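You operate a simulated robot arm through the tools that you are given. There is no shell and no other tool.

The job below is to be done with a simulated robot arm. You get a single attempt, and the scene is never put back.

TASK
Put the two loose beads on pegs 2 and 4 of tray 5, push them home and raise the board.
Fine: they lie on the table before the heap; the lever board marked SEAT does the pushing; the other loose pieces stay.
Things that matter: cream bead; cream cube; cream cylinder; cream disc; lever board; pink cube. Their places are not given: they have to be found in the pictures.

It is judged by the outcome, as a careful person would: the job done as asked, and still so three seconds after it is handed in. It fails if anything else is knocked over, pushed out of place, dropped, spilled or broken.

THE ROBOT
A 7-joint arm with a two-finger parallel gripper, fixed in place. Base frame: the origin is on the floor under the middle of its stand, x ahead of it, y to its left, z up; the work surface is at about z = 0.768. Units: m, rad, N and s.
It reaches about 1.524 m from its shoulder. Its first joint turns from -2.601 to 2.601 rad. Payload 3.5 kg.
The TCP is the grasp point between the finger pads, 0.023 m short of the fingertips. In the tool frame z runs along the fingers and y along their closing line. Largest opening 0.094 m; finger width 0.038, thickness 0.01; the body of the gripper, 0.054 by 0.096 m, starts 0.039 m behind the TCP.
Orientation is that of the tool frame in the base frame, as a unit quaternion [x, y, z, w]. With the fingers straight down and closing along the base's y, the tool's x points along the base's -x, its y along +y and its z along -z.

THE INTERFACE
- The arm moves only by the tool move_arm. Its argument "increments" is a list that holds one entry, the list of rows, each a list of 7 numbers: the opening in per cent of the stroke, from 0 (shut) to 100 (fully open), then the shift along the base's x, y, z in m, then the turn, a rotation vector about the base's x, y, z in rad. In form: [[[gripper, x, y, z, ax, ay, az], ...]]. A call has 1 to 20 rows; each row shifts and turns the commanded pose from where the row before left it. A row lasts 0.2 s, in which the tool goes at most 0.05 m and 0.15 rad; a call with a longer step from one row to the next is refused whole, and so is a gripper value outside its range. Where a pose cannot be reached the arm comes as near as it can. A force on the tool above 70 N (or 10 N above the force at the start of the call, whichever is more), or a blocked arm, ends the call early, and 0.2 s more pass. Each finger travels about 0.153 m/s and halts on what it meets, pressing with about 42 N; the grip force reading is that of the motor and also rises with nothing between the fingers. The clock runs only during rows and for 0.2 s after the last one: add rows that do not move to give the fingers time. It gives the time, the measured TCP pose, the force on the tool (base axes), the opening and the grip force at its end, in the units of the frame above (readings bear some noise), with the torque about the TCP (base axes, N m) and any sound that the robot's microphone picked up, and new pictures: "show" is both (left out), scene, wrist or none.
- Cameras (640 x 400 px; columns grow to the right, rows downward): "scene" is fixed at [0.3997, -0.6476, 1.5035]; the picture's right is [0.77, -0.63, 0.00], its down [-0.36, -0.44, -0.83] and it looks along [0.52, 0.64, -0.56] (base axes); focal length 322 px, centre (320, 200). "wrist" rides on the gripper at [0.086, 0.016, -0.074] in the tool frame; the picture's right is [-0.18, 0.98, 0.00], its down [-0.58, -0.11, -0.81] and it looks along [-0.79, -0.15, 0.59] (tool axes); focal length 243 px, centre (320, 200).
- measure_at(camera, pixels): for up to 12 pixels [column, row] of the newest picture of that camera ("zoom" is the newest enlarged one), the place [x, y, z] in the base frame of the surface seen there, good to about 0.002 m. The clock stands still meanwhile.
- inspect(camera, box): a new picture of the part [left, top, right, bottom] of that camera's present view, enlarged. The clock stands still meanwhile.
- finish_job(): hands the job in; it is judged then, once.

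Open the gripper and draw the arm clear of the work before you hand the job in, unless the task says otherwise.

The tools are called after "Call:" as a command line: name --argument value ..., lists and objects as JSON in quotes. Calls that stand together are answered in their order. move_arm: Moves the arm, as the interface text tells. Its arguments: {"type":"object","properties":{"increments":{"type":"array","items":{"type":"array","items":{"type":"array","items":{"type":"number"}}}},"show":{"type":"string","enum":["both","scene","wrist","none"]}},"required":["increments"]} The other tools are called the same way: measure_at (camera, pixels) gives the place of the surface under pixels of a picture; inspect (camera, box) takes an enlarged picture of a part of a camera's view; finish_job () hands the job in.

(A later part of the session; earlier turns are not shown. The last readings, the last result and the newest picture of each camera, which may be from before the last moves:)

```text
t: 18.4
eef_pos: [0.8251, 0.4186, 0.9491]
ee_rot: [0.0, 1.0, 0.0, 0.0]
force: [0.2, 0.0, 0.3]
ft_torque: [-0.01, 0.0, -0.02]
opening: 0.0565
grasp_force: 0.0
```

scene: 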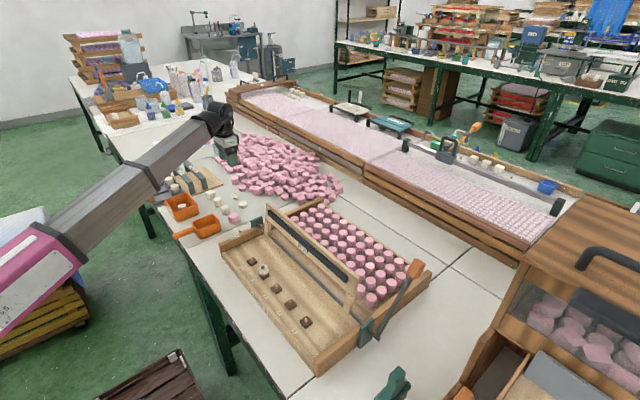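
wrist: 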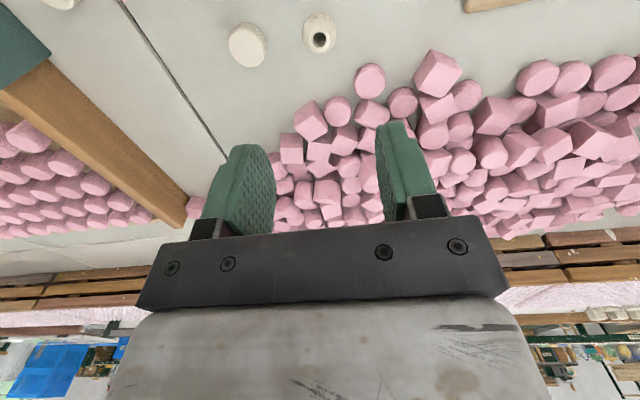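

Bead A is at wrist (319,35), disc at (247,45), nearest pink pieces at (370,80). I zoom on bead A and measure, as before.

Call:
inspect --camera "wrist" --box '[280, 0, 360, 70]'

Call:
measure_at --camera "wrist" --pixels '[[370, 65], [357, 80], [370, 95], [385, 80], [435, 52], [268, 45], [247, 25], [227, 45], [405, 95], [337, 100], [340, 120], [300, 60]]'

```text
5.71 times, centred on (320, 35) of wrist
```

zoom: 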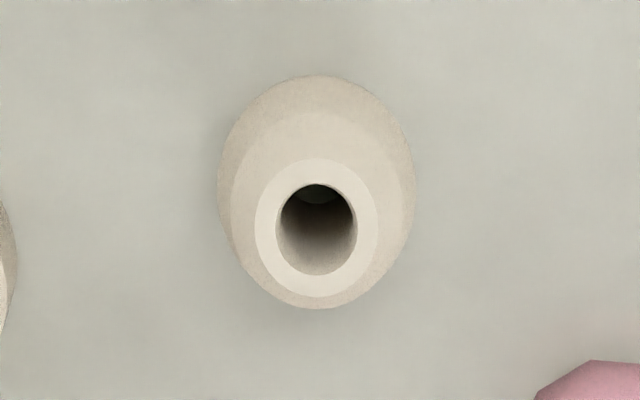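

```text
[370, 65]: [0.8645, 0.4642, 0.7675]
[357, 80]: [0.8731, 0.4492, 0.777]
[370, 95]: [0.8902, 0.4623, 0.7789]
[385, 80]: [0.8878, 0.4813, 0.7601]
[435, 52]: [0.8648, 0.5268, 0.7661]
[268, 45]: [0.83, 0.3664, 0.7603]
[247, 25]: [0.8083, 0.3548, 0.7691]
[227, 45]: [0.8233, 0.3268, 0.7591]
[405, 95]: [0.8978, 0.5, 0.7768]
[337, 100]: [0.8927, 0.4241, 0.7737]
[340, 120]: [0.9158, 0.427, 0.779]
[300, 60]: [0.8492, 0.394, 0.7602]
```

Call:
measure_at --camera "zoom" --pixels '[[265, 225], [367, 225], [316, 172], [316, 286], [282, 182], [352, 272], [282, 272], [352, 182], [219, 180], [414, 180]]'

```text
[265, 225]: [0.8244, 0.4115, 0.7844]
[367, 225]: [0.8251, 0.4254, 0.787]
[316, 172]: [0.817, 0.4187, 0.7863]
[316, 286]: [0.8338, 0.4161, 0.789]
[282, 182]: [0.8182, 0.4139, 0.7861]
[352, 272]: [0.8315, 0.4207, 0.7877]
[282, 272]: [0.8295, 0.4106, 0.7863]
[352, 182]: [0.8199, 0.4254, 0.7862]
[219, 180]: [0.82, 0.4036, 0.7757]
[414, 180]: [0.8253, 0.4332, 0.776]
```

Bead A centre ≈(0.825,0.418); finger zones are clear of the disc (y≤0.367) and the pink pieces (x≥0.864). Aligning and descending to z≈0.80.

Call:
move_arm --increments '[[[60, 0.0004, -0.0006, -0.03, 0, 0, 0], [60, 0, 0, -0.035, 0, 0, 0], [60, 0, 0, -0.035, 0, 0, 0], [60, 0, 0, -0.03, 0, 0, 0], [60, 0, 0, -0.0205, 0, 0, 0], [60, 0, 0, 0, 0, 0, 0]]]' --show "wrist"

```text
t: 19.8
eef_pos: [0.8262, 0.4185, 0.7996]
ee_rot: [0.0, 1.0, 0.0, 0.0]
force: [-0.4, 0.0, -0.3]
ft_torque: [0.03, -0.01, 0.01]
opening: 0.0564
grasp_force: 0.0
```

wrist: 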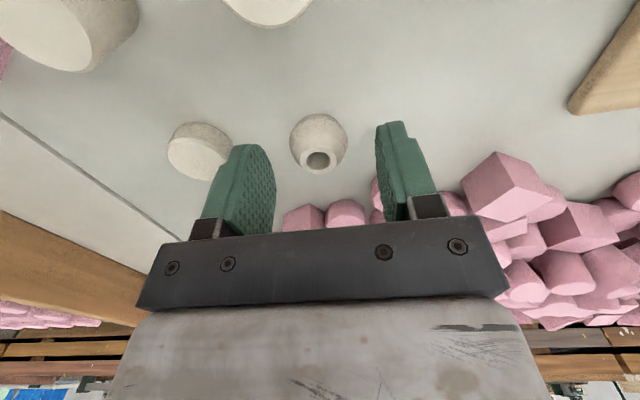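

Bead A lies between the fingers at (318,143). Quick re-measure of its rim before the last descent.

Call:
inspect --camera "wrist" --box '[260, 90, 420, 190]'

```text
4.00 times, centred on (340, 140) of wrist
```

zoom: 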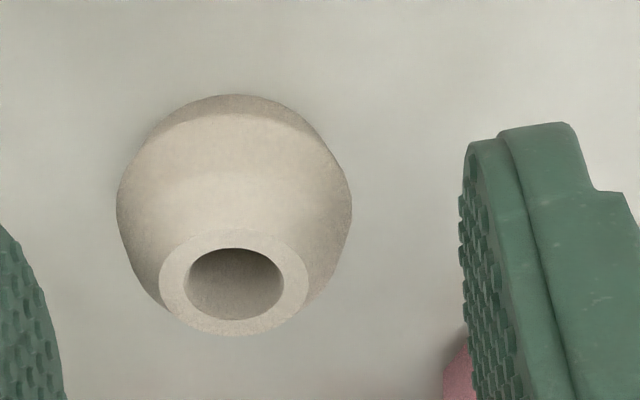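

The bead is ~0.9 mm to −y of centre; I correct that and lower to fingertips ~4 mm above the table.

Call:
move_arm --increments '[[[60, 0.0003, -0.0009, -0.007, 0, 0, 0], [60, 0, 0, -0.0058, 0, 0, 0], [60, 0, 0, 0, 0, 0, 0]]]' --show "wrist"

```text
t: 20.6
eef_pos: [0.8262, 0.4172, 0.7874]
ee_rot: [0.0, 1.0, -0.001, 0.0]
force: [0.5, -0.5, 0.4]
ft_torque: [0.0, 0.01, 0.02]
opening: 0.0565
grasp_force: 0.1
```

wrist: 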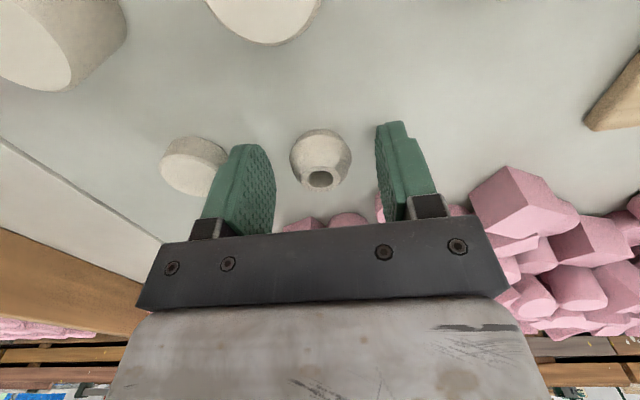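

No contact; the bead at (320,160) is centred. Closing the gripper on bead A.

Call:
move_arm --increments '[[[45, 0, 0, 0, 0, 0, 0], [35, 0, 0, 0, 0, 0, 0], [22, 0, 0, 0, 0, 0, 0], [22, 0, 0, 0, 0, 0, 0]]]' --show "wrist"

```text
t: 21.6
eef_pos: [0.8254, 0.4163, 0.787]
ee_rot: [0.001, 1.0, 0.0, 0.0]
force: [-0.4, -0.2, -0.3]
ft_torque: [-0.02, -0.03, 0.01]
opening: 0.0294
grasp_force: 42.0
```

wrist: 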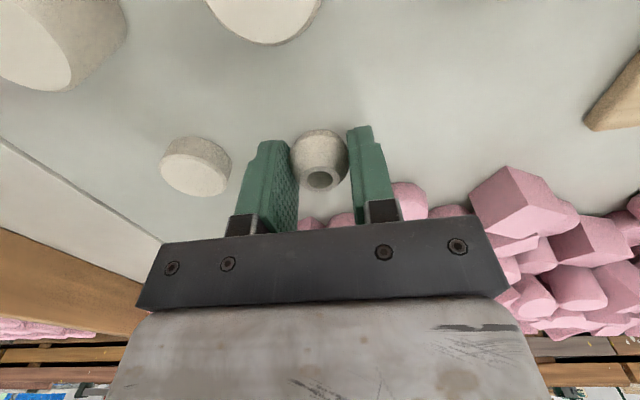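

Gripped (opening 0.029). Lifting to z≈1.0 and carrying it over to above peg 4 at (0.6855,-0.175).

Call:
move_arm --increments '[[[22, 0, 0, 0.02, 0, 0, 0], [22, 0, 0, 0.045, 0, 0, 0], [22, 0, 0, 0.05, 0, 0, 0], [22, 0, 0, 0.05, 0, 0, 0], [22, 0, 0, 0.048, 0, 0, 0], [22, -0.00997, -0.04231, 0, 0, 0, 0], [22, -0.00997, -0.04231, 0, 0, 0, 0], [22, -0.00997, -0.04231, 0, 0, 0, 0], [22, -0.00997, -0.04231, 0, 0, 0, 0], [22, -0.00997, -0.04231, 0, 0, 0, 0], [22, -0.00997, -0.04231, 0, 0, 0, 0], [22, -0.00997, -0.04231, 0, 0, 0, 0], [22, -0.00997, -0.04231, 0, 0, 0, 0], [22, -0.00997, -0.04231, 0, 0, 0, 0], [22, -0.00997, -0.04231, 0, 0, 0, 0], [22, -0.00997, -0.04231, 0, 0, 0, 0], [22, -0.00997, -0.04231, 0, 0, 0, 0], [22, -0.00997, -0.04231, 0, 0, 0, 0], [22, -0.00997, -0.04231, 0, 0, 0, 0], [22, 0, 0, 0, 0, 0, 0]]]'

```text
t: 25.8
eef_pos: [0.6844, -0.1759, 1.0004]
ee_rot: [0.0, 1.0, 0.0, 0.0]
force: [0.1, -0.1, -0.2]
ft_torque: [0.01, 0.01, 0.01]
opening: 0.0291
grasp_force: 41.5
```

scene: 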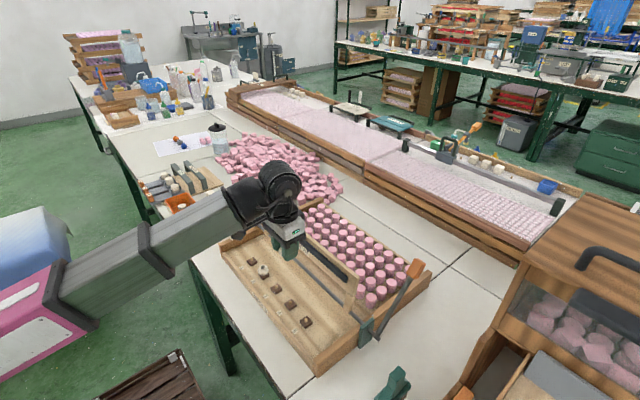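
wrist: 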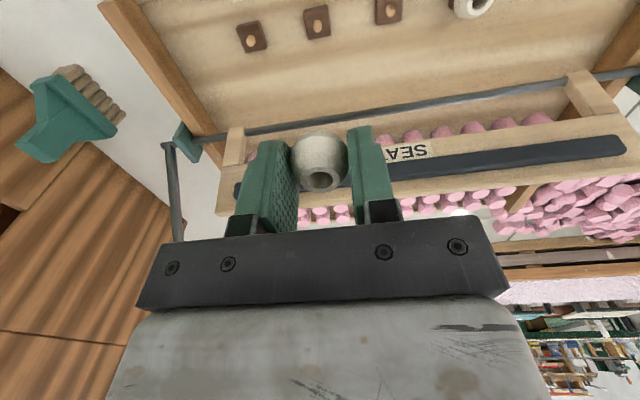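

Peg 4 is at wrist (317,20) (peg 5 at (250,37), peg 3 at (389,10), the placed bead at (470,5)). Measuring peg 4 and the held bead.

Call:
inspect --camera "wrist" --box '[280, 0, 360, 50]'

Call:
measure_at --camera "zoom" --pixels '[[308, 222], [320, 222], [308, 205], [300, 215], [312, 230], [300, 230], [310, 215]]'

```text
8.00 times, centred on (320, 25) of wrist
```

zoom: 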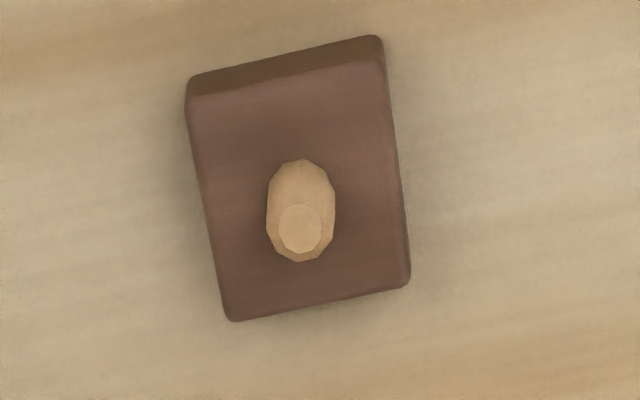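

```text
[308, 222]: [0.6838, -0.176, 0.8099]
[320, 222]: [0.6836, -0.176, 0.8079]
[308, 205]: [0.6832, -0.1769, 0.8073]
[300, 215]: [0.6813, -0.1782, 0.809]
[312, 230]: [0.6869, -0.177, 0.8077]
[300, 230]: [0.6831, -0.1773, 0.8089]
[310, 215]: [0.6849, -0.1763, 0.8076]
```

The tip disc is at zoom (300,228). I measure it more carefully along with the block corners.

Call:
measure_at --camera "zoom" --pixels '[[300, 228], [290, 228], [311, 228], [300, 214], [300, 243], [194, 105], [380, 66], [404, 278], [233, 314], [268, 205], [333, 205], [300, 258]]'

Call:
inspect --camera "wrist" --box '[270, 110, 370, 210]'

```text
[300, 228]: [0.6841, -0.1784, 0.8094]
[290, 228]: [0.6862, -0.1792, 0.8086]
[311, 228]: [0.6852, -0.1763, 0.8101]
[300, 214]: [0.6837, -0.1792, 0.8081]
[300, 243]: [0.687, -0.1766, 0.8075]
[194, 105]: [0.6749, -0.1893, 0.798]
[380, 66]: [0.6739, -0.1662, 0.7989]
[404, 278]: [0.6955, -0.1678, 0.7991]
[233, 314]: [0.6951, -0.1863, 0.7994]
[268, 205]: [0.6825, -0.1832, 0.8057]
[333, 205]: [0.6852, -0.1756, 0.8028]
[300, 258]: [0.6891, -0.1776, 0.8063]
```

```text
4.00 times, centred on (320, 160) of wrist
```

zoom: 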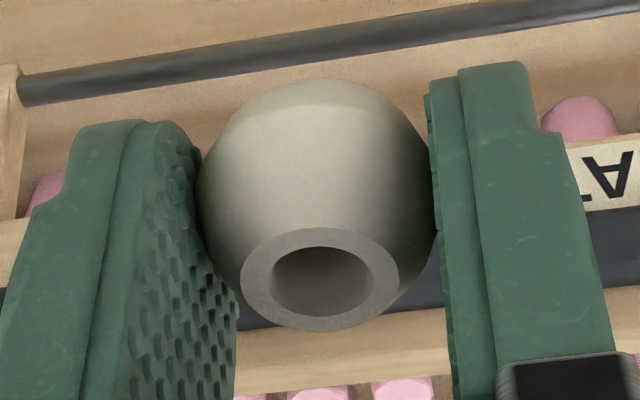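

Call:
measure_at --camera "zoom" --pixels '[[255, 280], [385, 280], [320, 236], [320, 322], [277, 243], [362, 313], [277, 311], [362, 243], [265, 260], [378, 300], [262, 300], [378, 258]]'

```text
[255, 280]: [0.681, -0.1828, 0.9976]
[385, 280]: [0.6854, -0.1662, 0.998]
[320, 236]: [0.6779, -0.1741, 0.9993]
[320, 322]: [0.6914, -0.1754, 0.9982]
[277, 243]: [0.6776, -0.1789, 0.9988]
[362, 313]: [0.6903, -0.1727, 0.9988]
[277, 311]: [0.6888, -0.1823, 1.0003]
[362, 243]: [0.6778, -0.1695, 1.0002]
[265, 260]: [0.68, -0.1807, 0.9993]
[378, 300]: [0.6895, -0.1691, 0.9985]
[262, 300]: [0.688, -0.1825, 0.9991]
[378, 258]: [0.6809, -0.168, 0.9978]
```

Held bead hole at (0.6841,-0.1752) versus peg 4 at (0.6851,-0.1776). I shift +1.1 mm x, −2.4 mm y, descend to z≈0.850, then re-measure.

Call:
move_arm --increments '[[[22, 0.0011, -0.0024, -0.03, 0, 0, 0], [22, 0, 0, -0.035, 0, 0, 0], [22, 0, 0, -0.035, 0, 0, 0], [22, 0, 0, -0.03, 0, 0, 0], [22, 0, 0, -0.02, 0, 0, 0], [22, 0, 0, 0, 0, 0, 0], [22, 0, 0, 0, 0, 0, 0]]]'

Call:
inspect --camera "wrist" --box '[295, 95, 345, 200]'

```text
t: 27.4
eef_pos: [0.6862, -0.1764, 0.8505]
ee_rot: [-0.001, 1.0, 0.0, 0.0]
force: [0.2, -1.1, -0.5]
ft_torque: [-0.01, 0.03, 0.02]
opening: 0.0293
grasp_force: 41.6
```

scene: 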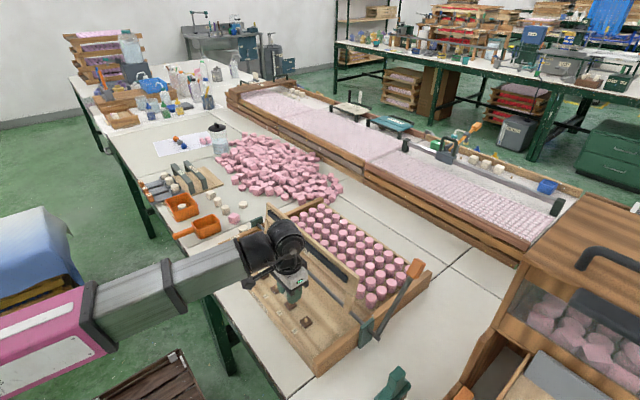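
wrist: 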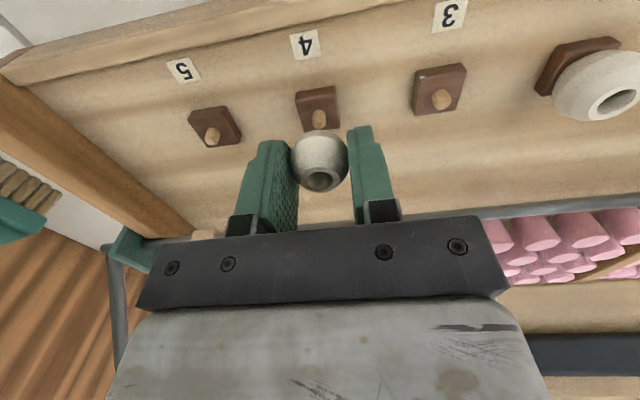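

```text
3.81 times, centred on (320, 148) of wrist
```

zoom: 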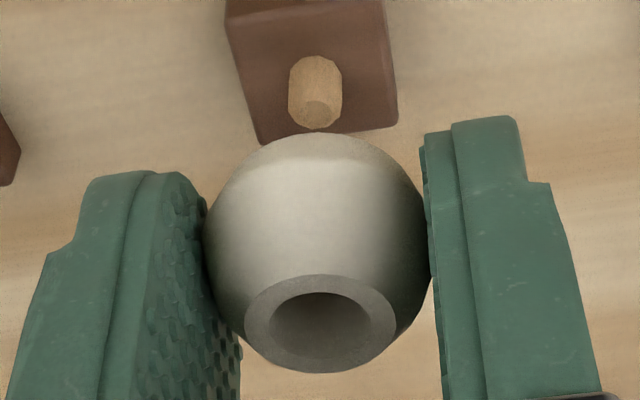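

Here the peg tip disc is at zoom (316,108), bead rim centre (321,323). Measuring both.

Call:
measure_at --camera "zoom" --pixels '[[316, 108], [308, 108], [325, 108], [316, 101], [316, 116], [311, 112], [321, 112], [311, 104], [321, 104], [316, 112], [316, 104], [318, 108]]'

Call:
measure_at --camera "zoom" --pixels '[[256, 322], [386, 322], [321, 283], [321, 365], [280, 289], [362, 357], [280, 357], [362, 289], [268, 300], [375, 345], [266, 345], [377, 300]]'

```text
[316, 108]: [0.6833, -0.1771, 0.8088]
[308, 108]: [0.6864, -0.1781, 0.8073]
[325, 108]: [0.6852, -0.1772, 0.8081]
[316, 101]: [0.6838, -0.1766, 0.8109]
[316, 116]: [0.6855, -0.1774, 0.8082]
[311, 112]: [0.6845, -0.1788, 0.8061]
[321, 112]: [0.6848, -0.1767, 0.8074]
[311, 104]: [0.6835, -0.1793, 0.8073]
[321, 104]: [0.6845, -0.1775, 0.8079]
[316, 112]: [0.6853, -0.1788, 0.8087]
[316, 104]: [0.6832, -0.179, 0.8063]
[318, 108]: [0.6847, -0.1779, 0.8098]
```

```text
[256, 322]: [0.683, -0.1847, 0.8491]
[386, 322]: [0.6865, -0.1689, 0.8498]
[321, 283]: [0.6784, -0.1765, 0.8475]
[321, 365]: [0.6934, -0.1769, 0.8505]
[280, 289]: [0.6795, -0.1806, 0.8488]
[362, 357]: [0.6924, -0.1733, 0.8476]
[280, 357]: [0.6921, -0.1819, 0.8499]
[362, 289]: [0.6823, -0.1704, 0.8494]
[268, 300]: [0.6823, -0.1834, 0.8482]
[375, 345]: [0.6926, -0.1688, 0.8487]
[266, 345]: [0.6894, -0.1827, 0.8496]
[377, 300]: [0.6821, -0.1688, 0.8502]
```

Bead hole ≈(0.6862,-0.1764), peg ≈(0.6846,-0.1779): I correct by −1.3 mm x and −1.3 mm y, and re-check before lowering.

Call:
move_arm --increments '[[[22, -0.0013, -0.0013, 0, 0, 0, 0], [22, 0, 0, 0, 0, 0, 0], [22, 0, 0, 0, 0, 0, 0]]]' --show "none"

Call:
inspect --camera "wrist" --box '[295, 95, 345, 200]'

```text
t: 28.2
eef_pos: [0.6851, -0.1788, 0.8509]
ee_rot: [0.0, 1.0, 0.0, 0.0]
force: [0.3, -0.4, 0.1]
ft_torque: [0.0, 0.01, 0.01]
opening: 0.0293
grasp_force: 41.7
```

```text
3.81 times, centred on (320, 148) of wrist
```

zoom: 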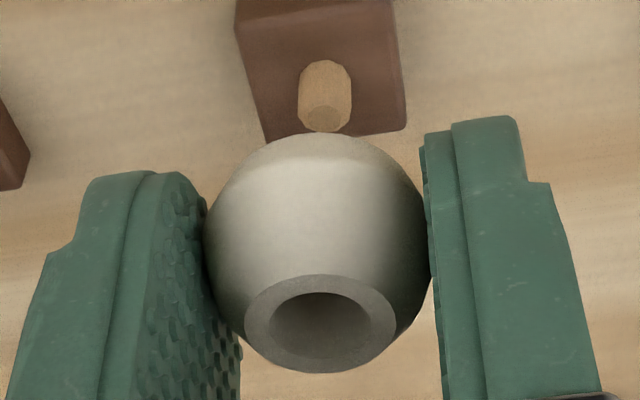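

The peg tip (325,113) relative to the bead rim (321,323) now matches the alignment that worked for bead B. Lowering gently onto peg 4.

Call:
move_arm --increments '[[[22, 0, 0, -0.006, 0, 0, 0], [22, 0, 0, -0.005, 0, 0, 0], [22, 0, 0, -0.002, 0, 0, 0], [22, 0, 0, -0.002, 0, 0, 0], [22, 0, 0, -0.0015, 0, 0, 0], [22, 0, 0, 0, 0, 0, 0]]]' --show "wrist"

```text
t: 29.6
eef_pos: [0.6837, -0.1784, 0.8336]
ee_rot: [0.0, 1.0, 0.0, 0.0]
force: [0.1, -0.6, -0.3]
ft_torque: [0.03, 0.02, -0.04]
opening: 0.0292
grasp_force: 41.8
```

wrist: 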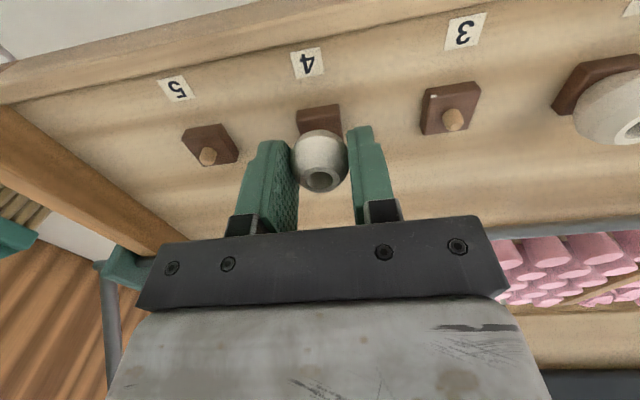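

No force so far. Lowering 4 mm more in small steps.

Call:
move_arm --increments '[[[22, 0, 0, -0.0015, 0, 0, 0], [22, 0, 0, -0.0015, 0, 0, 0], [22, 0, 0, -0.001, 0, 0, 0], [22, 0, 0, 0, 0, 0, 0]]]' --show "none"

Call:
inspect --camera "wrist" --box '[285, 95, 355, 200]'

```text
t: 30.6
eef_pos: [0.6847, -0.1783, 0.83]
ee_rot: [0.0, 1.0, 0.0, 0.0]
force: [-0.6, 0.2, -0.8]
ft_torque: [-0.04, 0.02, 0.02]
opening: 0.0292
grasp_force: 41.9
```

```text
3.81 times, centred on (320, 148) of wrist
```

zoom: 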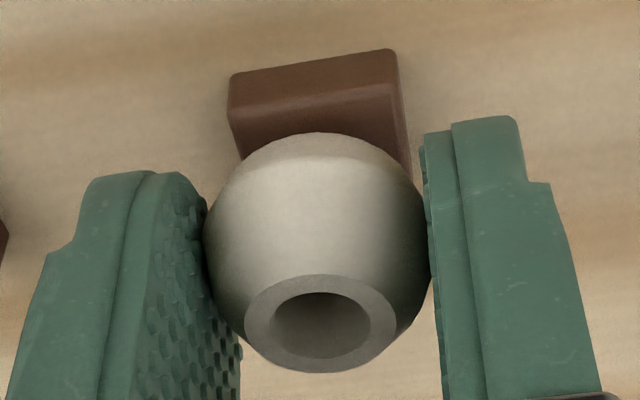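

The bead has not slid in the grip and no force shows; the peg is in the hole. Lowering 2 mm more and then opening.

Call:
move_arm --increments '[[[22, 0, 0, -0.001, 0, 0, 0], [22, 0, 0, -0.001, 0, 0, 0], [22, 0, 0, 0, 0, 0, 0]]]' --show "none"

```text
t: 31.4
eef_pos: [0.6862, -0.1789, 0.828]
ee_rot: [0.0, 1.0, 0.0, 0.0]
force: [-0.1, 1.2, -0.4]
ft_torque: [0.0, 0.0, -0.03]
opening: 0.0293
grasp_force: 42.2
```

Forces stay near zero at TCP z≈0.828. Opening gently to leave the bead on peg 4.

Call:
move_arm --increments '[[[35, 0, 0, 0, 0, 0, 0], [42, 0, 0, 0, 0, 0, 0], [56, 0, 0, 0, 0, 0, 0], [56, 0, 0, 0, 0, 0, 0]]]' --show "wrist"

```text
t: 32.4
eef_pos: [0.6854, -0.1792, 0.8284]
ee_rot: [0.0, 1.0, 0.0, 0.001]
force: [0.2, 0.3, 0.2]
ft_torque: [-0.03, -0.03, 0.01]
opening: 0.0527
grasp_force: 0.0
```

wrist: 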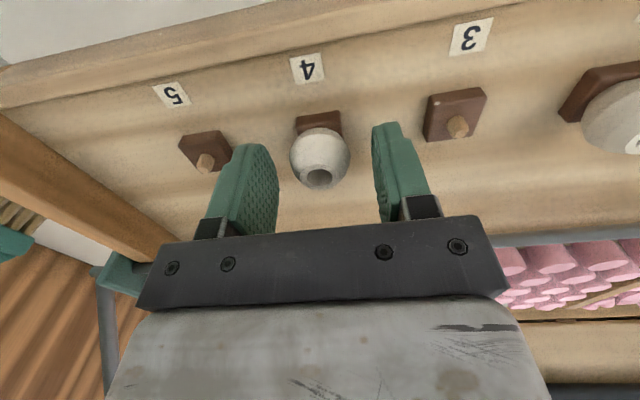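

Bead A stands on peg 4. Rising straight up to z≈1.05 and viewing both beads.

Call:
move_arm --increments '[[[56, 0, 0, 0.015, 0, 0, 0], [56, 0, 0, 0.03, 0, 0, 0], [56, 0, 0, 0.045, 0, 0, 0], [56, 0, 0, 0.045, 0, 0, 0], [56, 0, 0, 0.045, 0, 0, 0], [56, 0, 0, 0.045, 0, 0, 0], [56, 0, 0, 0, 0, 0, 0]]]'

Call:
inspect --camera "wrist" --box '[280, 0, 440, 70]'

Call:
inspect --camera "scene" --box '[240, 240, 440, 360]'

```text
t: 33.8
eef_pos: [0.6899, -0.1796, 1.0469]
ee_rot: [-0.001, 1.0, -0.003, 0.012]
force: [9.0, -3.2, -17.3]
ft_torque: [-0.31, -0.8, -0.02]
opening: 0.0528
grasp_force: 0.0
stopped in row 7: the force on the tool passed its limit at 92 N (the readings are from after the stop); the commanded pose is now the measured one
```

scene: 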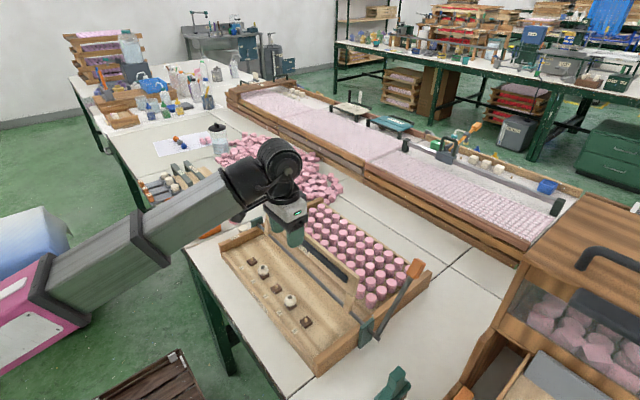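
wrist: 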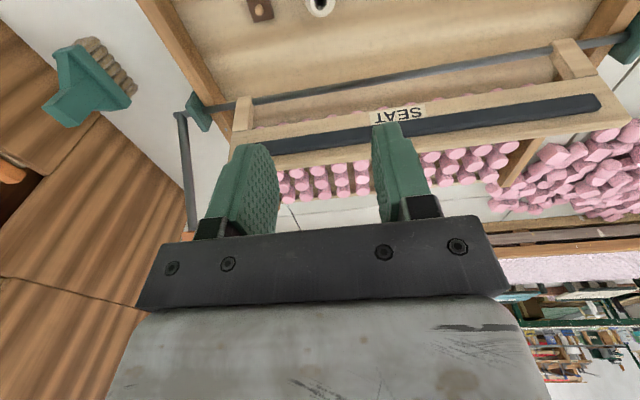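

```text
4.00 times, centred on (360, 35) of wrist
```

zoom: 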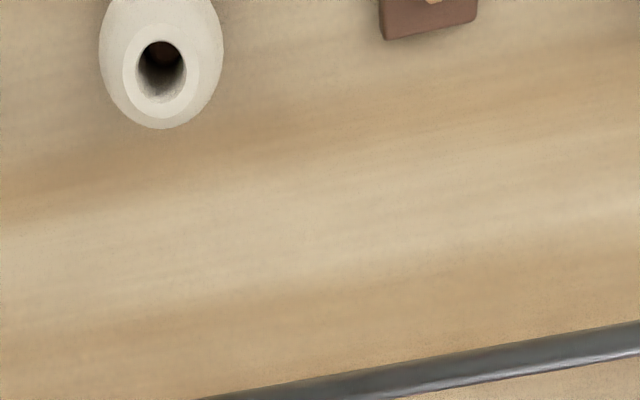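

```text
3.20 times, centred on (340, 300) of scene
```

zoom: 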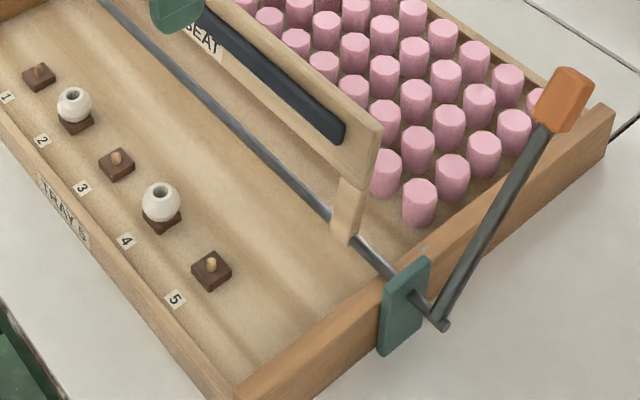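

Both beads stand on pegs 2 and 4, but at z≈1.05 the arm met a limit (92 N, likely the wrist folding against its own forearm this close to the base; tray and board look unmoved). I back down to z≈1.0, which was fine before, undoing the slight tilt.

Call:
move_arm --increments '[[[56, -0.002, 0, -0.015, 0.006, 0.024, -0.002], [56, -0.002, 0.001, -0.02, 0, 0, 0], [56, 0, 0, -0.012, 0, 0, 0], [56, 0, 0, 0, 0, 0, 0]]]'

```text
t: 34.8
eef_pos: [0.6863, -0.178, 1.0007]
ee_rot: [0.0, 1.0, 0.0, -0.003]
force: [0.2, -0.7, -0.1]
ft_torque: [0.03, 0.04, 0.01]
opening: 0.0525
grasp_force: 0.1
```

scene: 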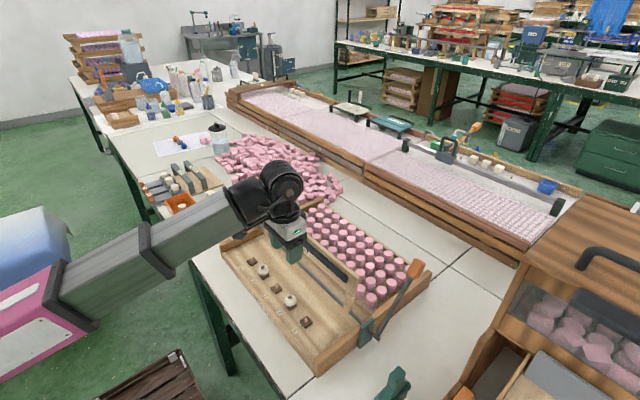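
wrist: 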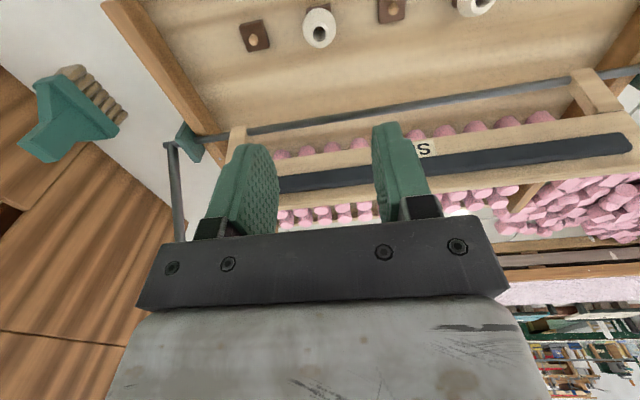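

Force is back to zero. I check the bead heights on pegs 2 and 4 and the lever/board geometry from here.

Call:
inspect --camera "scene" --box '[250, 255, 310, 310]'

Call:
measure_at --camera "wrist" --pixels '[[310, 25], [329, 25], [319, 17], [319, 38], [466, 8], [490, 8], [475, 14], [300, 185], [330, 175], [500, 150], [560, 145], [280, 155]]'

```text
7.27 times, centred on (280, 282) of scene
```

zoom: 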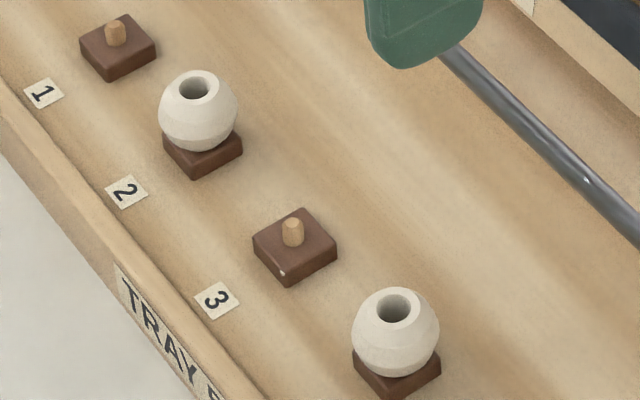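

```text
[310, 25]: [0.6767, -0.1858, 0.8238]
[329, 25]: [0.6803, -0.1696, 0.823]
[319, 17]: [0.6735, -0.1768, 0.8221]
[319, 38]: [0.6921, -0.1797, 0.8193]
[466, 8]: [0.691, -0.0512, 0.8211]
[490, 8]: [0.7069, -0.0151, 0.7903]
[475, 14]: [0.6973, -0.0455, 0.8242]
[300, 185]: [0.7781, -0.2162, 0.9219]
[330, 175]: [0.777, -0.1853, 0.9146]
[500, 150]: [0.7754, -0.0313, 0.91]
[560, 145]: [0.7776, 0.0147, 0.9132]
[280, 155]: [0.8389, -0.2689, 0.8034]
```

Both beads sit alike on pegs 2 and 4. Next is the lever: its orange handle is near (0.875,-0.398,0.984). I move outward at z=1.0 over the board, then up to 1.08, then to above the handle to look at it.

Call:
move_arm --increments '[[[60, 0.04, 0, 0, 0, 0, 0], [60, 0.04, 0, 0, 0, 0, 0], [60, 0.04, 0, 0, 0, 0, 0], [60, 0, 0, 0.04, 0, 0, 0], [60, 0, 0, 0.04, 0, 0, 0], [60, 0.0138, -0.044, 0, 0, 0, 0], [60, 0.0138, -0.044, 0, 0, 0, 0], [60, 0.0138, -0.044, 0, 0, 0, 0], [60, 0.0138, -0.044, 0, 0, 0, 0], [60, 0.0138, -0.044, 0, 0, 0, 0], [60, 0, 0, 0, 0, 0, 0]]]'

```text
t: 36.2
eef_pos: [0.8133, -0.2019, 1.0809]
ee_rot: [0.006, 1.0, -0.001, 0.004]
force: [3.0, -5.4, -8.5]
ft_torque: [0.34, -0.48, 0.43]
opening: 0.0563
grasp_force: 0.0
stopped in row 6: the force on the tool passed its limit at 71 N (the readings are from after the stop); the commanded pose is now the measured one
```

scene: 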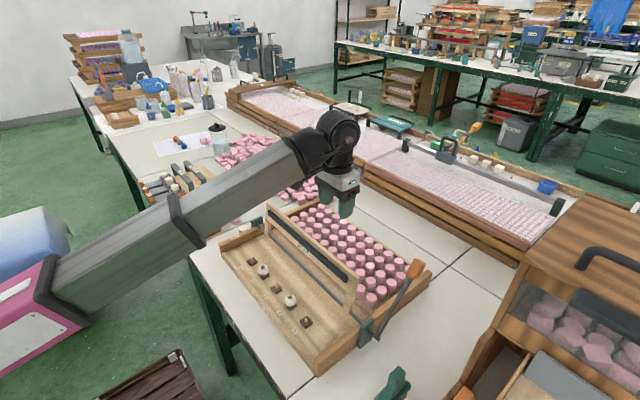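
wrist: 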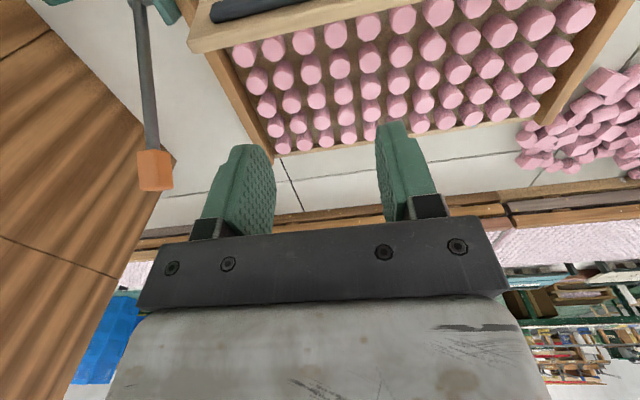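

Stopped again by the arm's own fold (71 N at z≈1.08, nothing external near the tool). I drop to z≈1.05, undo the small tilt, and go out in x first, then to y≈-0.398 with fingertips still ~2 cm above the handle's top.

Call:
move_arm --increments '[[[60, 0, 0, -0.03, 0.002, 0.008, 0.012], [60, 0.04, 0, 0, 0, 0, 0], [60, 0.045, 0, 0, 0, 0, 0], [60, 0, 0, 0, 0, 0, 0]]]'

```text
t: 37.2
eef_pos: [0.8978, -0.2028, 1.0502]
ee_rot: [0.001, 1.0, 0.001, -0.001]
force: [0.5, -0.3, -0.3]
ft_torque: [0.03, -0.01, -0.05]
opening: 0.0564
grasp_force: 0.0
```

scene: 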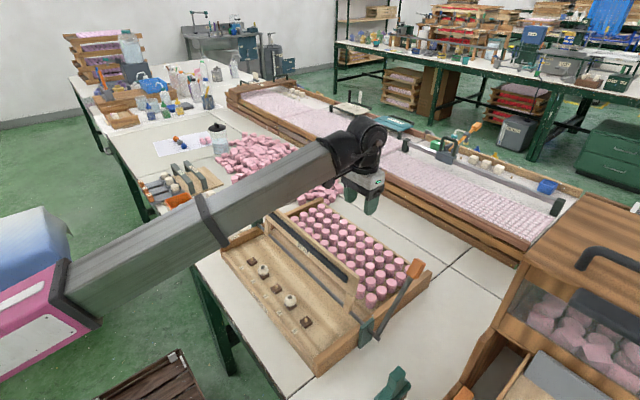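
wrist: 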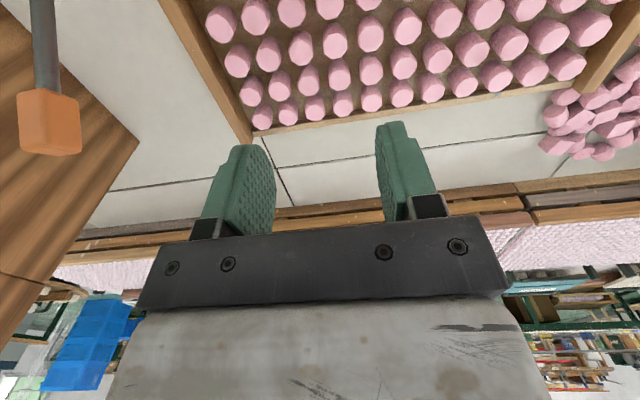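

The handle shows at wrist (48,120). I zoom on it in both views and measure its corners.

Call:
inspect --camera "wrist" --box '[0, 60, 120, 180]'

Call:
measure_at --camera "wrist" --pixels '[[24, 95], [50, 93], [75, 98], [22, 120], [50, 120], [78, 122], [25, 148], [50, 135], [78, 148], [50, 150], [45, 70], [45, 20]]'

Call:
inspect --camera "scene" --box '[380, 240, 440, 300]'

```text
3.33 times, centred on (60, 120) of wrist
```

zoom: 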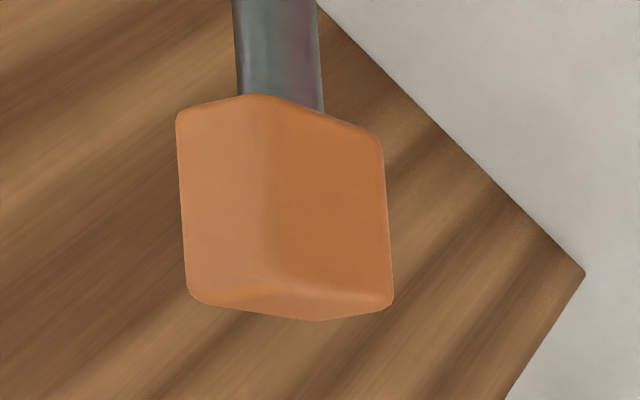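

```text
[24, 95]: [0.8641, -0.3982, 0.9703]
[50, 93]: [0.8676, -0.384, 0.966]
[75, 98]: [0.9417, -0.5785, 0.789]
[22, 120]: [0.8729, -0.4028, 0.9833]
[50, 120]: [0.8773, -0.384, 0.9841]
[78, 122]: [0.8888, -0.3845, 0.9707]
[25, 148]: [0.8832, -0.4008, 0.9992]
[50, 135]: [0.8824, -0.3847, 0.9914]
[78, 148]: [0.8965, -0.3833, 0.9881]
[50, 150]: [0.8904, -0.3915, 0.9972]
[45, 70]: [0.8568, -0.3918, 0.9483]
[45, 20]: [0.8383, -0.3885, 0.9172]
```

```text
6.67 times, centred on (410, 270) of scene
```

zoom: 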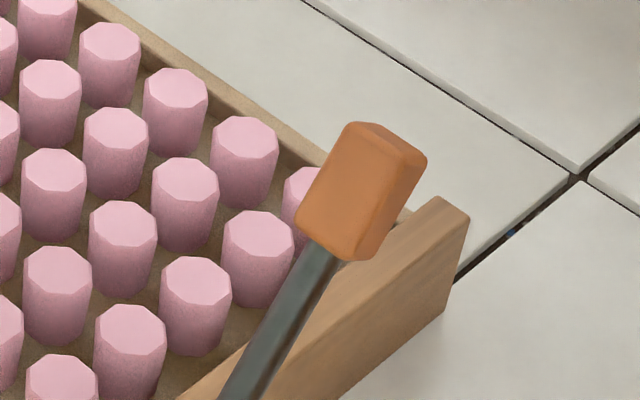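

The handle centre is ≈(0.882,-0.3955,0.980), ~24 mm wide in y, about 0.188 m from the rod axis (0.7735, 0.826), 35° back of vertical. I move above it at z=1.05.

Call:
move_arm --increments '[[[60, -0.0032, -0.03854, 0, 0, 0, 0], [60, -0.0032, -0.03854, 0, 0, 0, 0], [60, -0.0032, -0.03854, 0, 0, 0, 0], [60, -0.0032, -0.03854, 0, 0, 0, 0], [60, -0.003, -0.03854, 0, 0, 0, 0], [60, 0, 0, 0, 0, 0, 0]]]'

Call:
inspect --camera "wrist" --box '[240, 40, 400, 160]'

```text
t: 38.6
eef_pos: [0.8835, -0.3958, 1.0527]
ee_rot: [0.001, 1.0, 0.001, -0.002]
force: [0.3, 0.8, -0.2]
ft_torque: [0.02, -0.01, -0.02]
opening: 0.0562
grasp_force: 0.1
```

scene: 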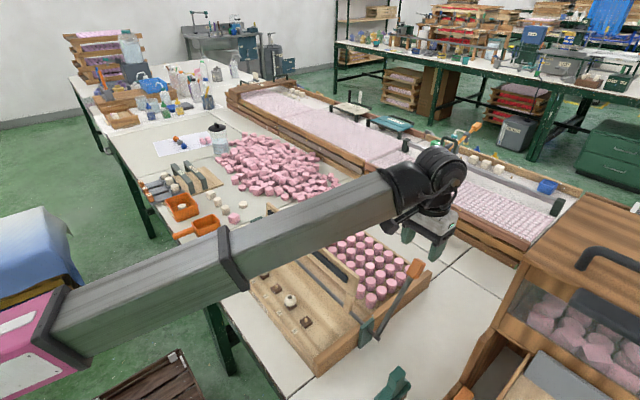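
wrist: 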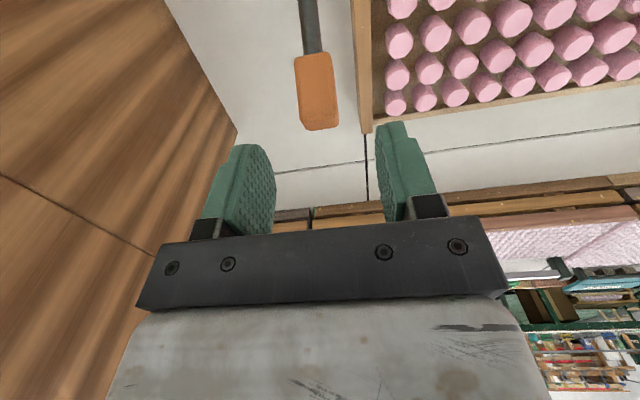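

```text
3.33 times, centred on (320, 100) of wrist
```

zoom: 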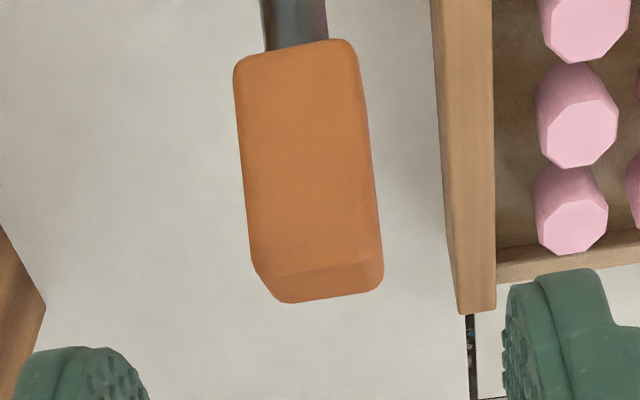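

Handle spans zoom columns 240–375 here. Measuring its face and edges for the grasp position.

Call:
measure_at --camera "zoom" --pixels '[[245, 150], [365, 150], [305, 150], [305, 60], [305, 255], [320, 285], [255, 240], [372, 240], [295, 20], [240, 80], [355, 80], [378, 280]]'

```text
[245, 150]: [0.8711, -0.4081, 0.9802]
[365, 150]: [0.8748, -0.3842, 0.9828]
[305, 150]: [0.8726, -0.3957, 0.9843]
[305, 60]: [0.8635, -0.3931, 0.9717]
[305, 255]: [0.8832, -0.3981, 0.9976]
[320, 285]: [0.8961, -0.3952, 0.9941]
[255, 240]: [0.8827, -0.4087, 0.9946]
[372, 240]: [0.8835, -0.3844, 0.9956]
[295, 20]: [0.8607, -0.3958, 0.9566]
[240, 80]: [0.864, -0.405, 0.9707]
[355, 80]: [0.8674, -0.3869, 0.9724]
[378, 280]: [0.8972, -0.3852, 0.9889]
```

Handle centre ≈(0.881,-0.396,0.979). I descend vertically with the fingers straddling it to z≈0.980.

Call:
move_arm --increments '[[[60, -0.001, -0.0008, -0.03, 0, 0, 0], [60, 0, 0, -0.025, 0, 0, 0], [60, 0, 0, -0.014, 0, 0, 0], [60, 0, 0, 0, 0, 0, 0]]]'

```text
t: 39.6
eef_pos: [0.8817, -0.3959, 0.9825]
ee_rot: [0.0, 1.0, 0.0, -0.001]
force: [0.4, -0.9, 0.4]
ft_torque: [-0.01, 0.02, 0.01]
opening: 0.0564
grasp_force: 0.0
```

scene: 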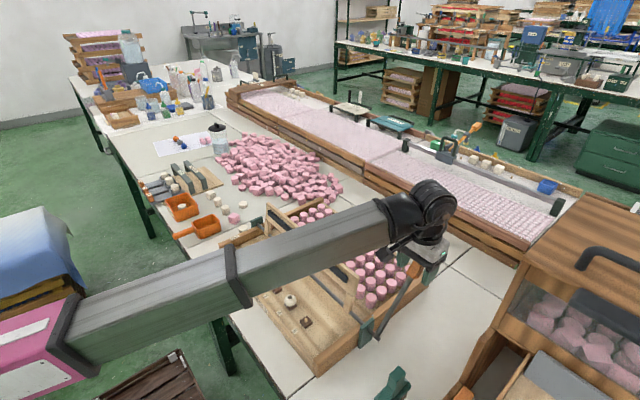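
wrist: 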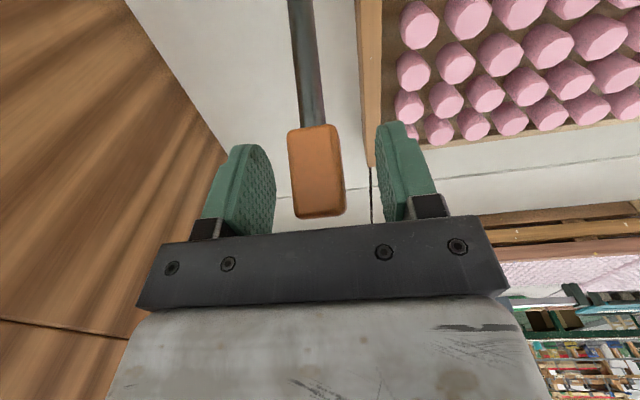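

The handle sits between the fingers at wrist (317,172). Closing on it and watching for force.

Call:
move_arm --increments '[[[45, 0, -0.0005, 0, 0, 0, 0], [35, 0, 0, 0, 0, 0, 0], [15, 0, 0, 0, 0, 0, 0], [15, 0, 0, 0, 0, 0, 0]]]'

```text
t: 40.6
eef_pos: [0.8822, -0.3957, 0.9826]
ee_rot: [0.0, 1.0, 0.0, -0.001]
force: [-0.3, -5.4, 0.2]
ft_torque: [-0.88, 0.05, 1.02]
opening: 0.0237
grasp_force: 45.3
```

scene: 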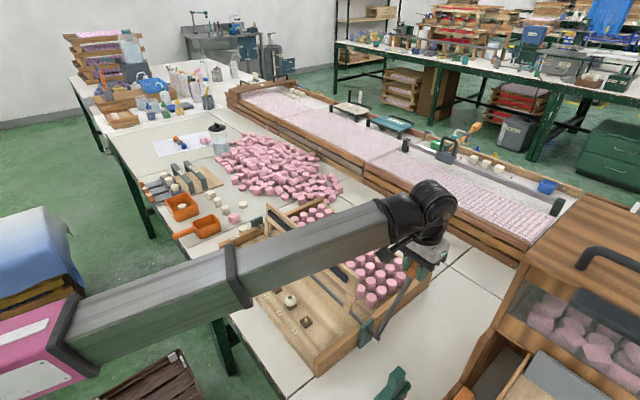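
wrist: 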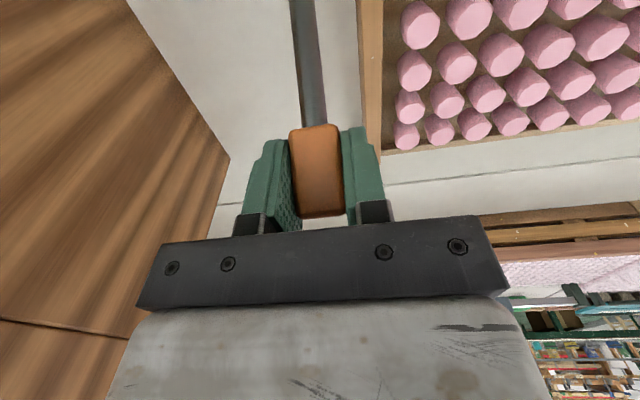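

The handle is gripped (24 mm), with only a small side force. I start moving the lever along its arc (about 10° toward the base), tool kept vertical, and check the forces.

Call:
move_arm --increments '[[[15, -0.007, -0.0003, 0.00425, 0, 0, 0], [15, -0.007, -0.0003, 0.00425, 0, 0, 0], [15, -0.00735, 0, 0.00365, 0, 0, 0], [15, -0.00735, 0, 0.00365, 0, 0, 0], [15, 0, 0, 0, 0, 0, 0]]]'

```text
t: 41.8
eef_pos: [0.8536, -0.3962, 0.998]
ee_rot: [0.001, 1.0, 0.0, 0.0]
force: [6.8, 0.8, -2.8]
ft_torque: [-0.74, -1.4, 1.06]
opening: 0.0239
grasp_force: 45.3
```

scene: 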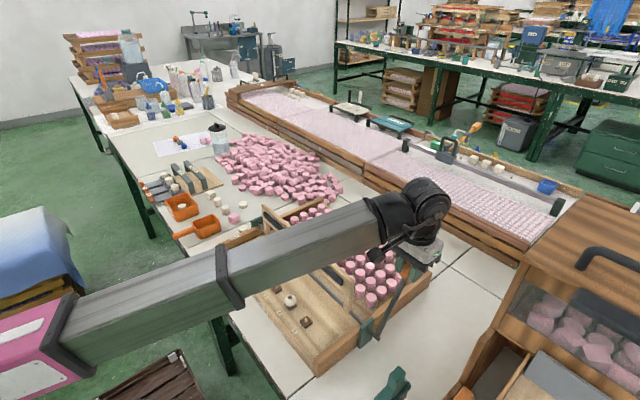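
wrist: 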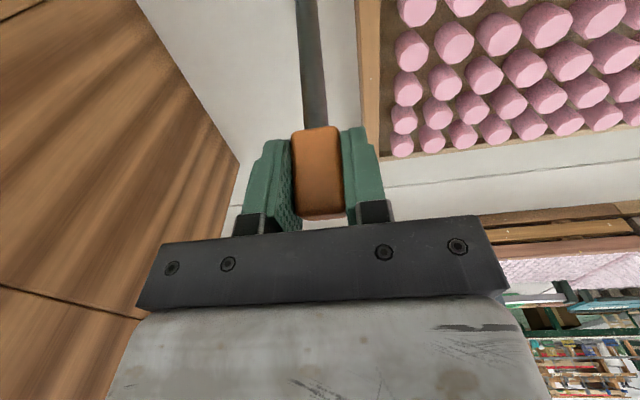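

Lever follows with only ~7 N. Continuing along the arc past the top (to about 6° over toward the base).

Call:
move_arm --increments '[[[15, -0.0153, 0, 0.006, 0, 0, 0], [15, -0.0158, 0, 0.0047, 0, 0, 0], [15, -0.0161, 0, 0.0032, 0, 0, 0], [15, -0.0164, 0, 0.0019, 0, 0, 0], [15, -0.0164, 0, 0.0004, 0, 0, 0], [15, 0, 0, 0, 0, 0, 0]]]'

```text
t: 43.2
eef_pos: [0.7731, -0.396, 1.0143]
ee_rot: [0.0, 1.0, 0.001, 0.0]
force: [5.9, 0.9, 9.7]
ft_torque: [-0.51, -1.27, 0.79]
opening: 0.0238
grasp_force: 45.2
```

scene: 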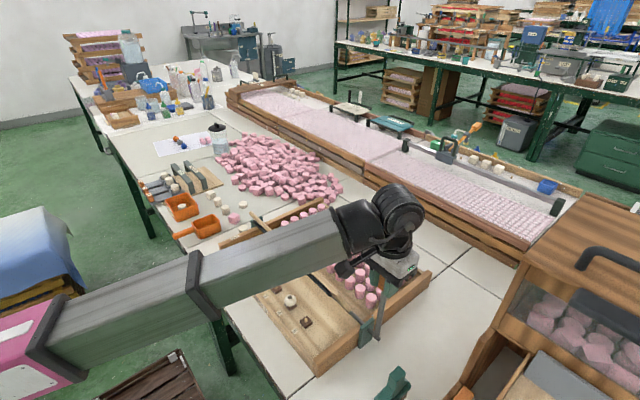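
wrist: 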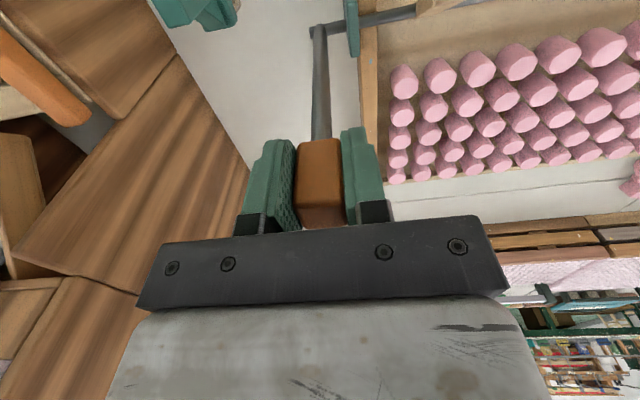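

Lever is near vertical with ~10 N; the board is swinging down. Continuing the arc in the descending half.

Call:
move_arm --increments '[[[15, -0.0164, 0, -0.0009, 0, 0, 0], [15, -0.0163, 0, -0.0022, 0, 0, 0], [15, -0.016, 0, -0.0037, 0, 0, 0], [15, -0.0156, 0, -0.0052, 0, 0, 0], [15, 0, 0, 0, 0, 0, 0]]]'

```text
t: 44.4
eef_pos: [0.7084, -0.3963, 1.0027]
ee_rot: [0.001, 1.0, 0.001, -0.001]
force: [5.2, -1.1, 5.5]
ft_torque: [-0.74, -1.33, 0.51]
opening: 0.0242
grasp_force: 45.0
```

scene: 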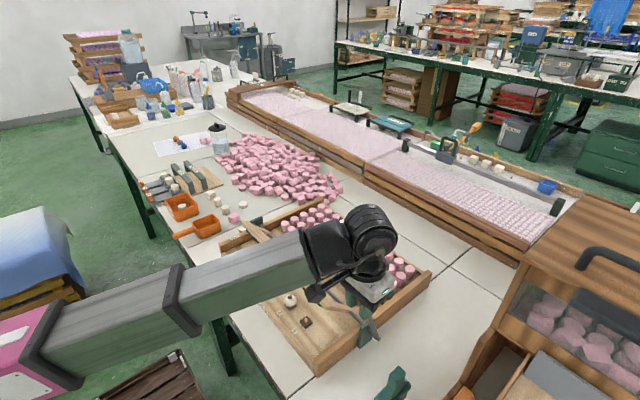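
wrist: 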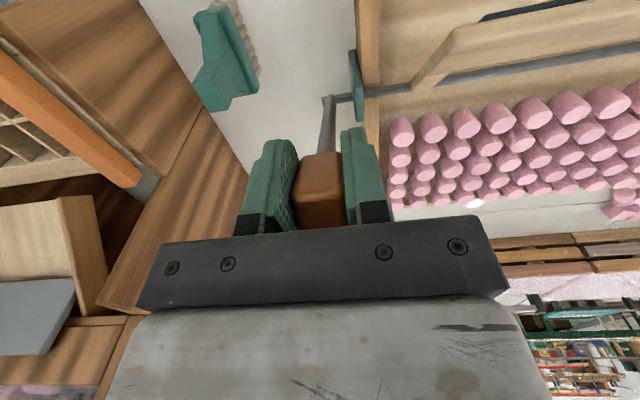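

Forces stay ~6 N; lever at about −21°. Four more rows along the arc (to ≈−41°).

Call:
move_arm --increments '[[[15, -0.015, 0, -0.0066, 0, 0, 0], [15, -0.0145, 0, -0.0079, 0, 0, 0], [15, -0.0137, 0, -0.0091, 0, 0, 0], [15, -0.0128, 0, -0.0102, 0, 0, 0], [15, 0, 0, 0, 0, 0, 0]]]'

Call:
inspect --camera "scene" --box '[230, 230, 410, 360]'

```text
t: 45.6
eef_pos: [0.6527, -0.3964, 0.9675]
ee_rot: [0.001, 1.0, 0.0, -0.002]
force: [-1.7, 10.9, 8.0]
ft_torque: [-0.76, -1.06, 0.3]
opening: 0.024
grasp_force: 45.0
```

scene: 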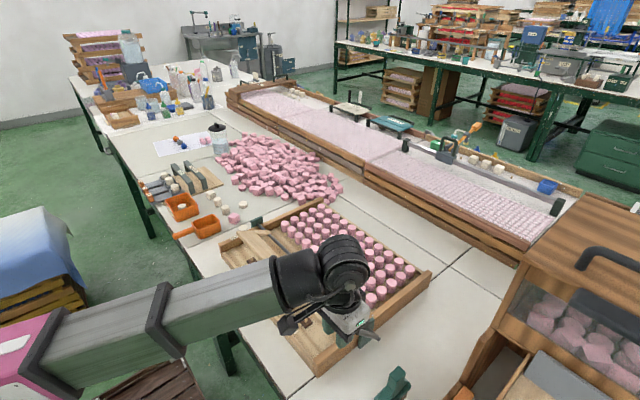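
wrist: 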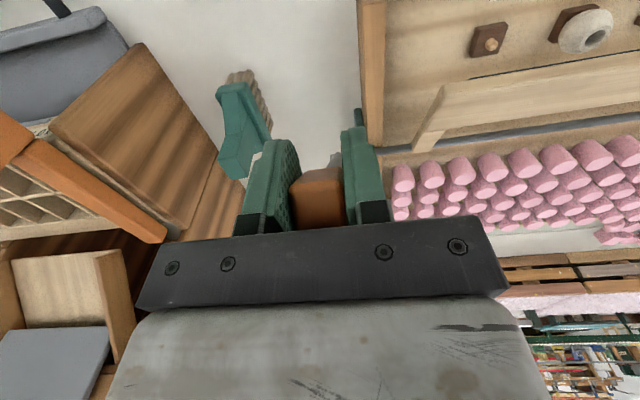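

```text
3.08 times, centred on (320, 295) of scene
```

zoom: 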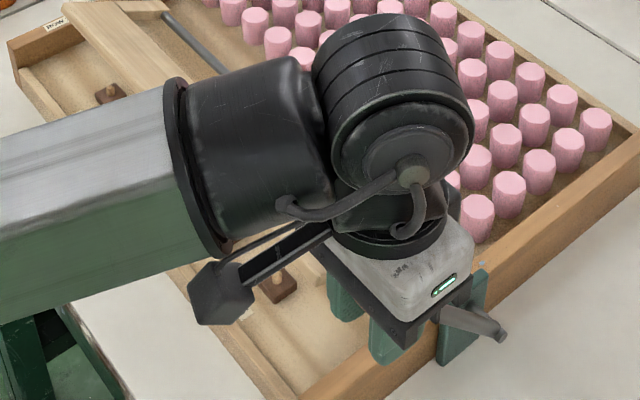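

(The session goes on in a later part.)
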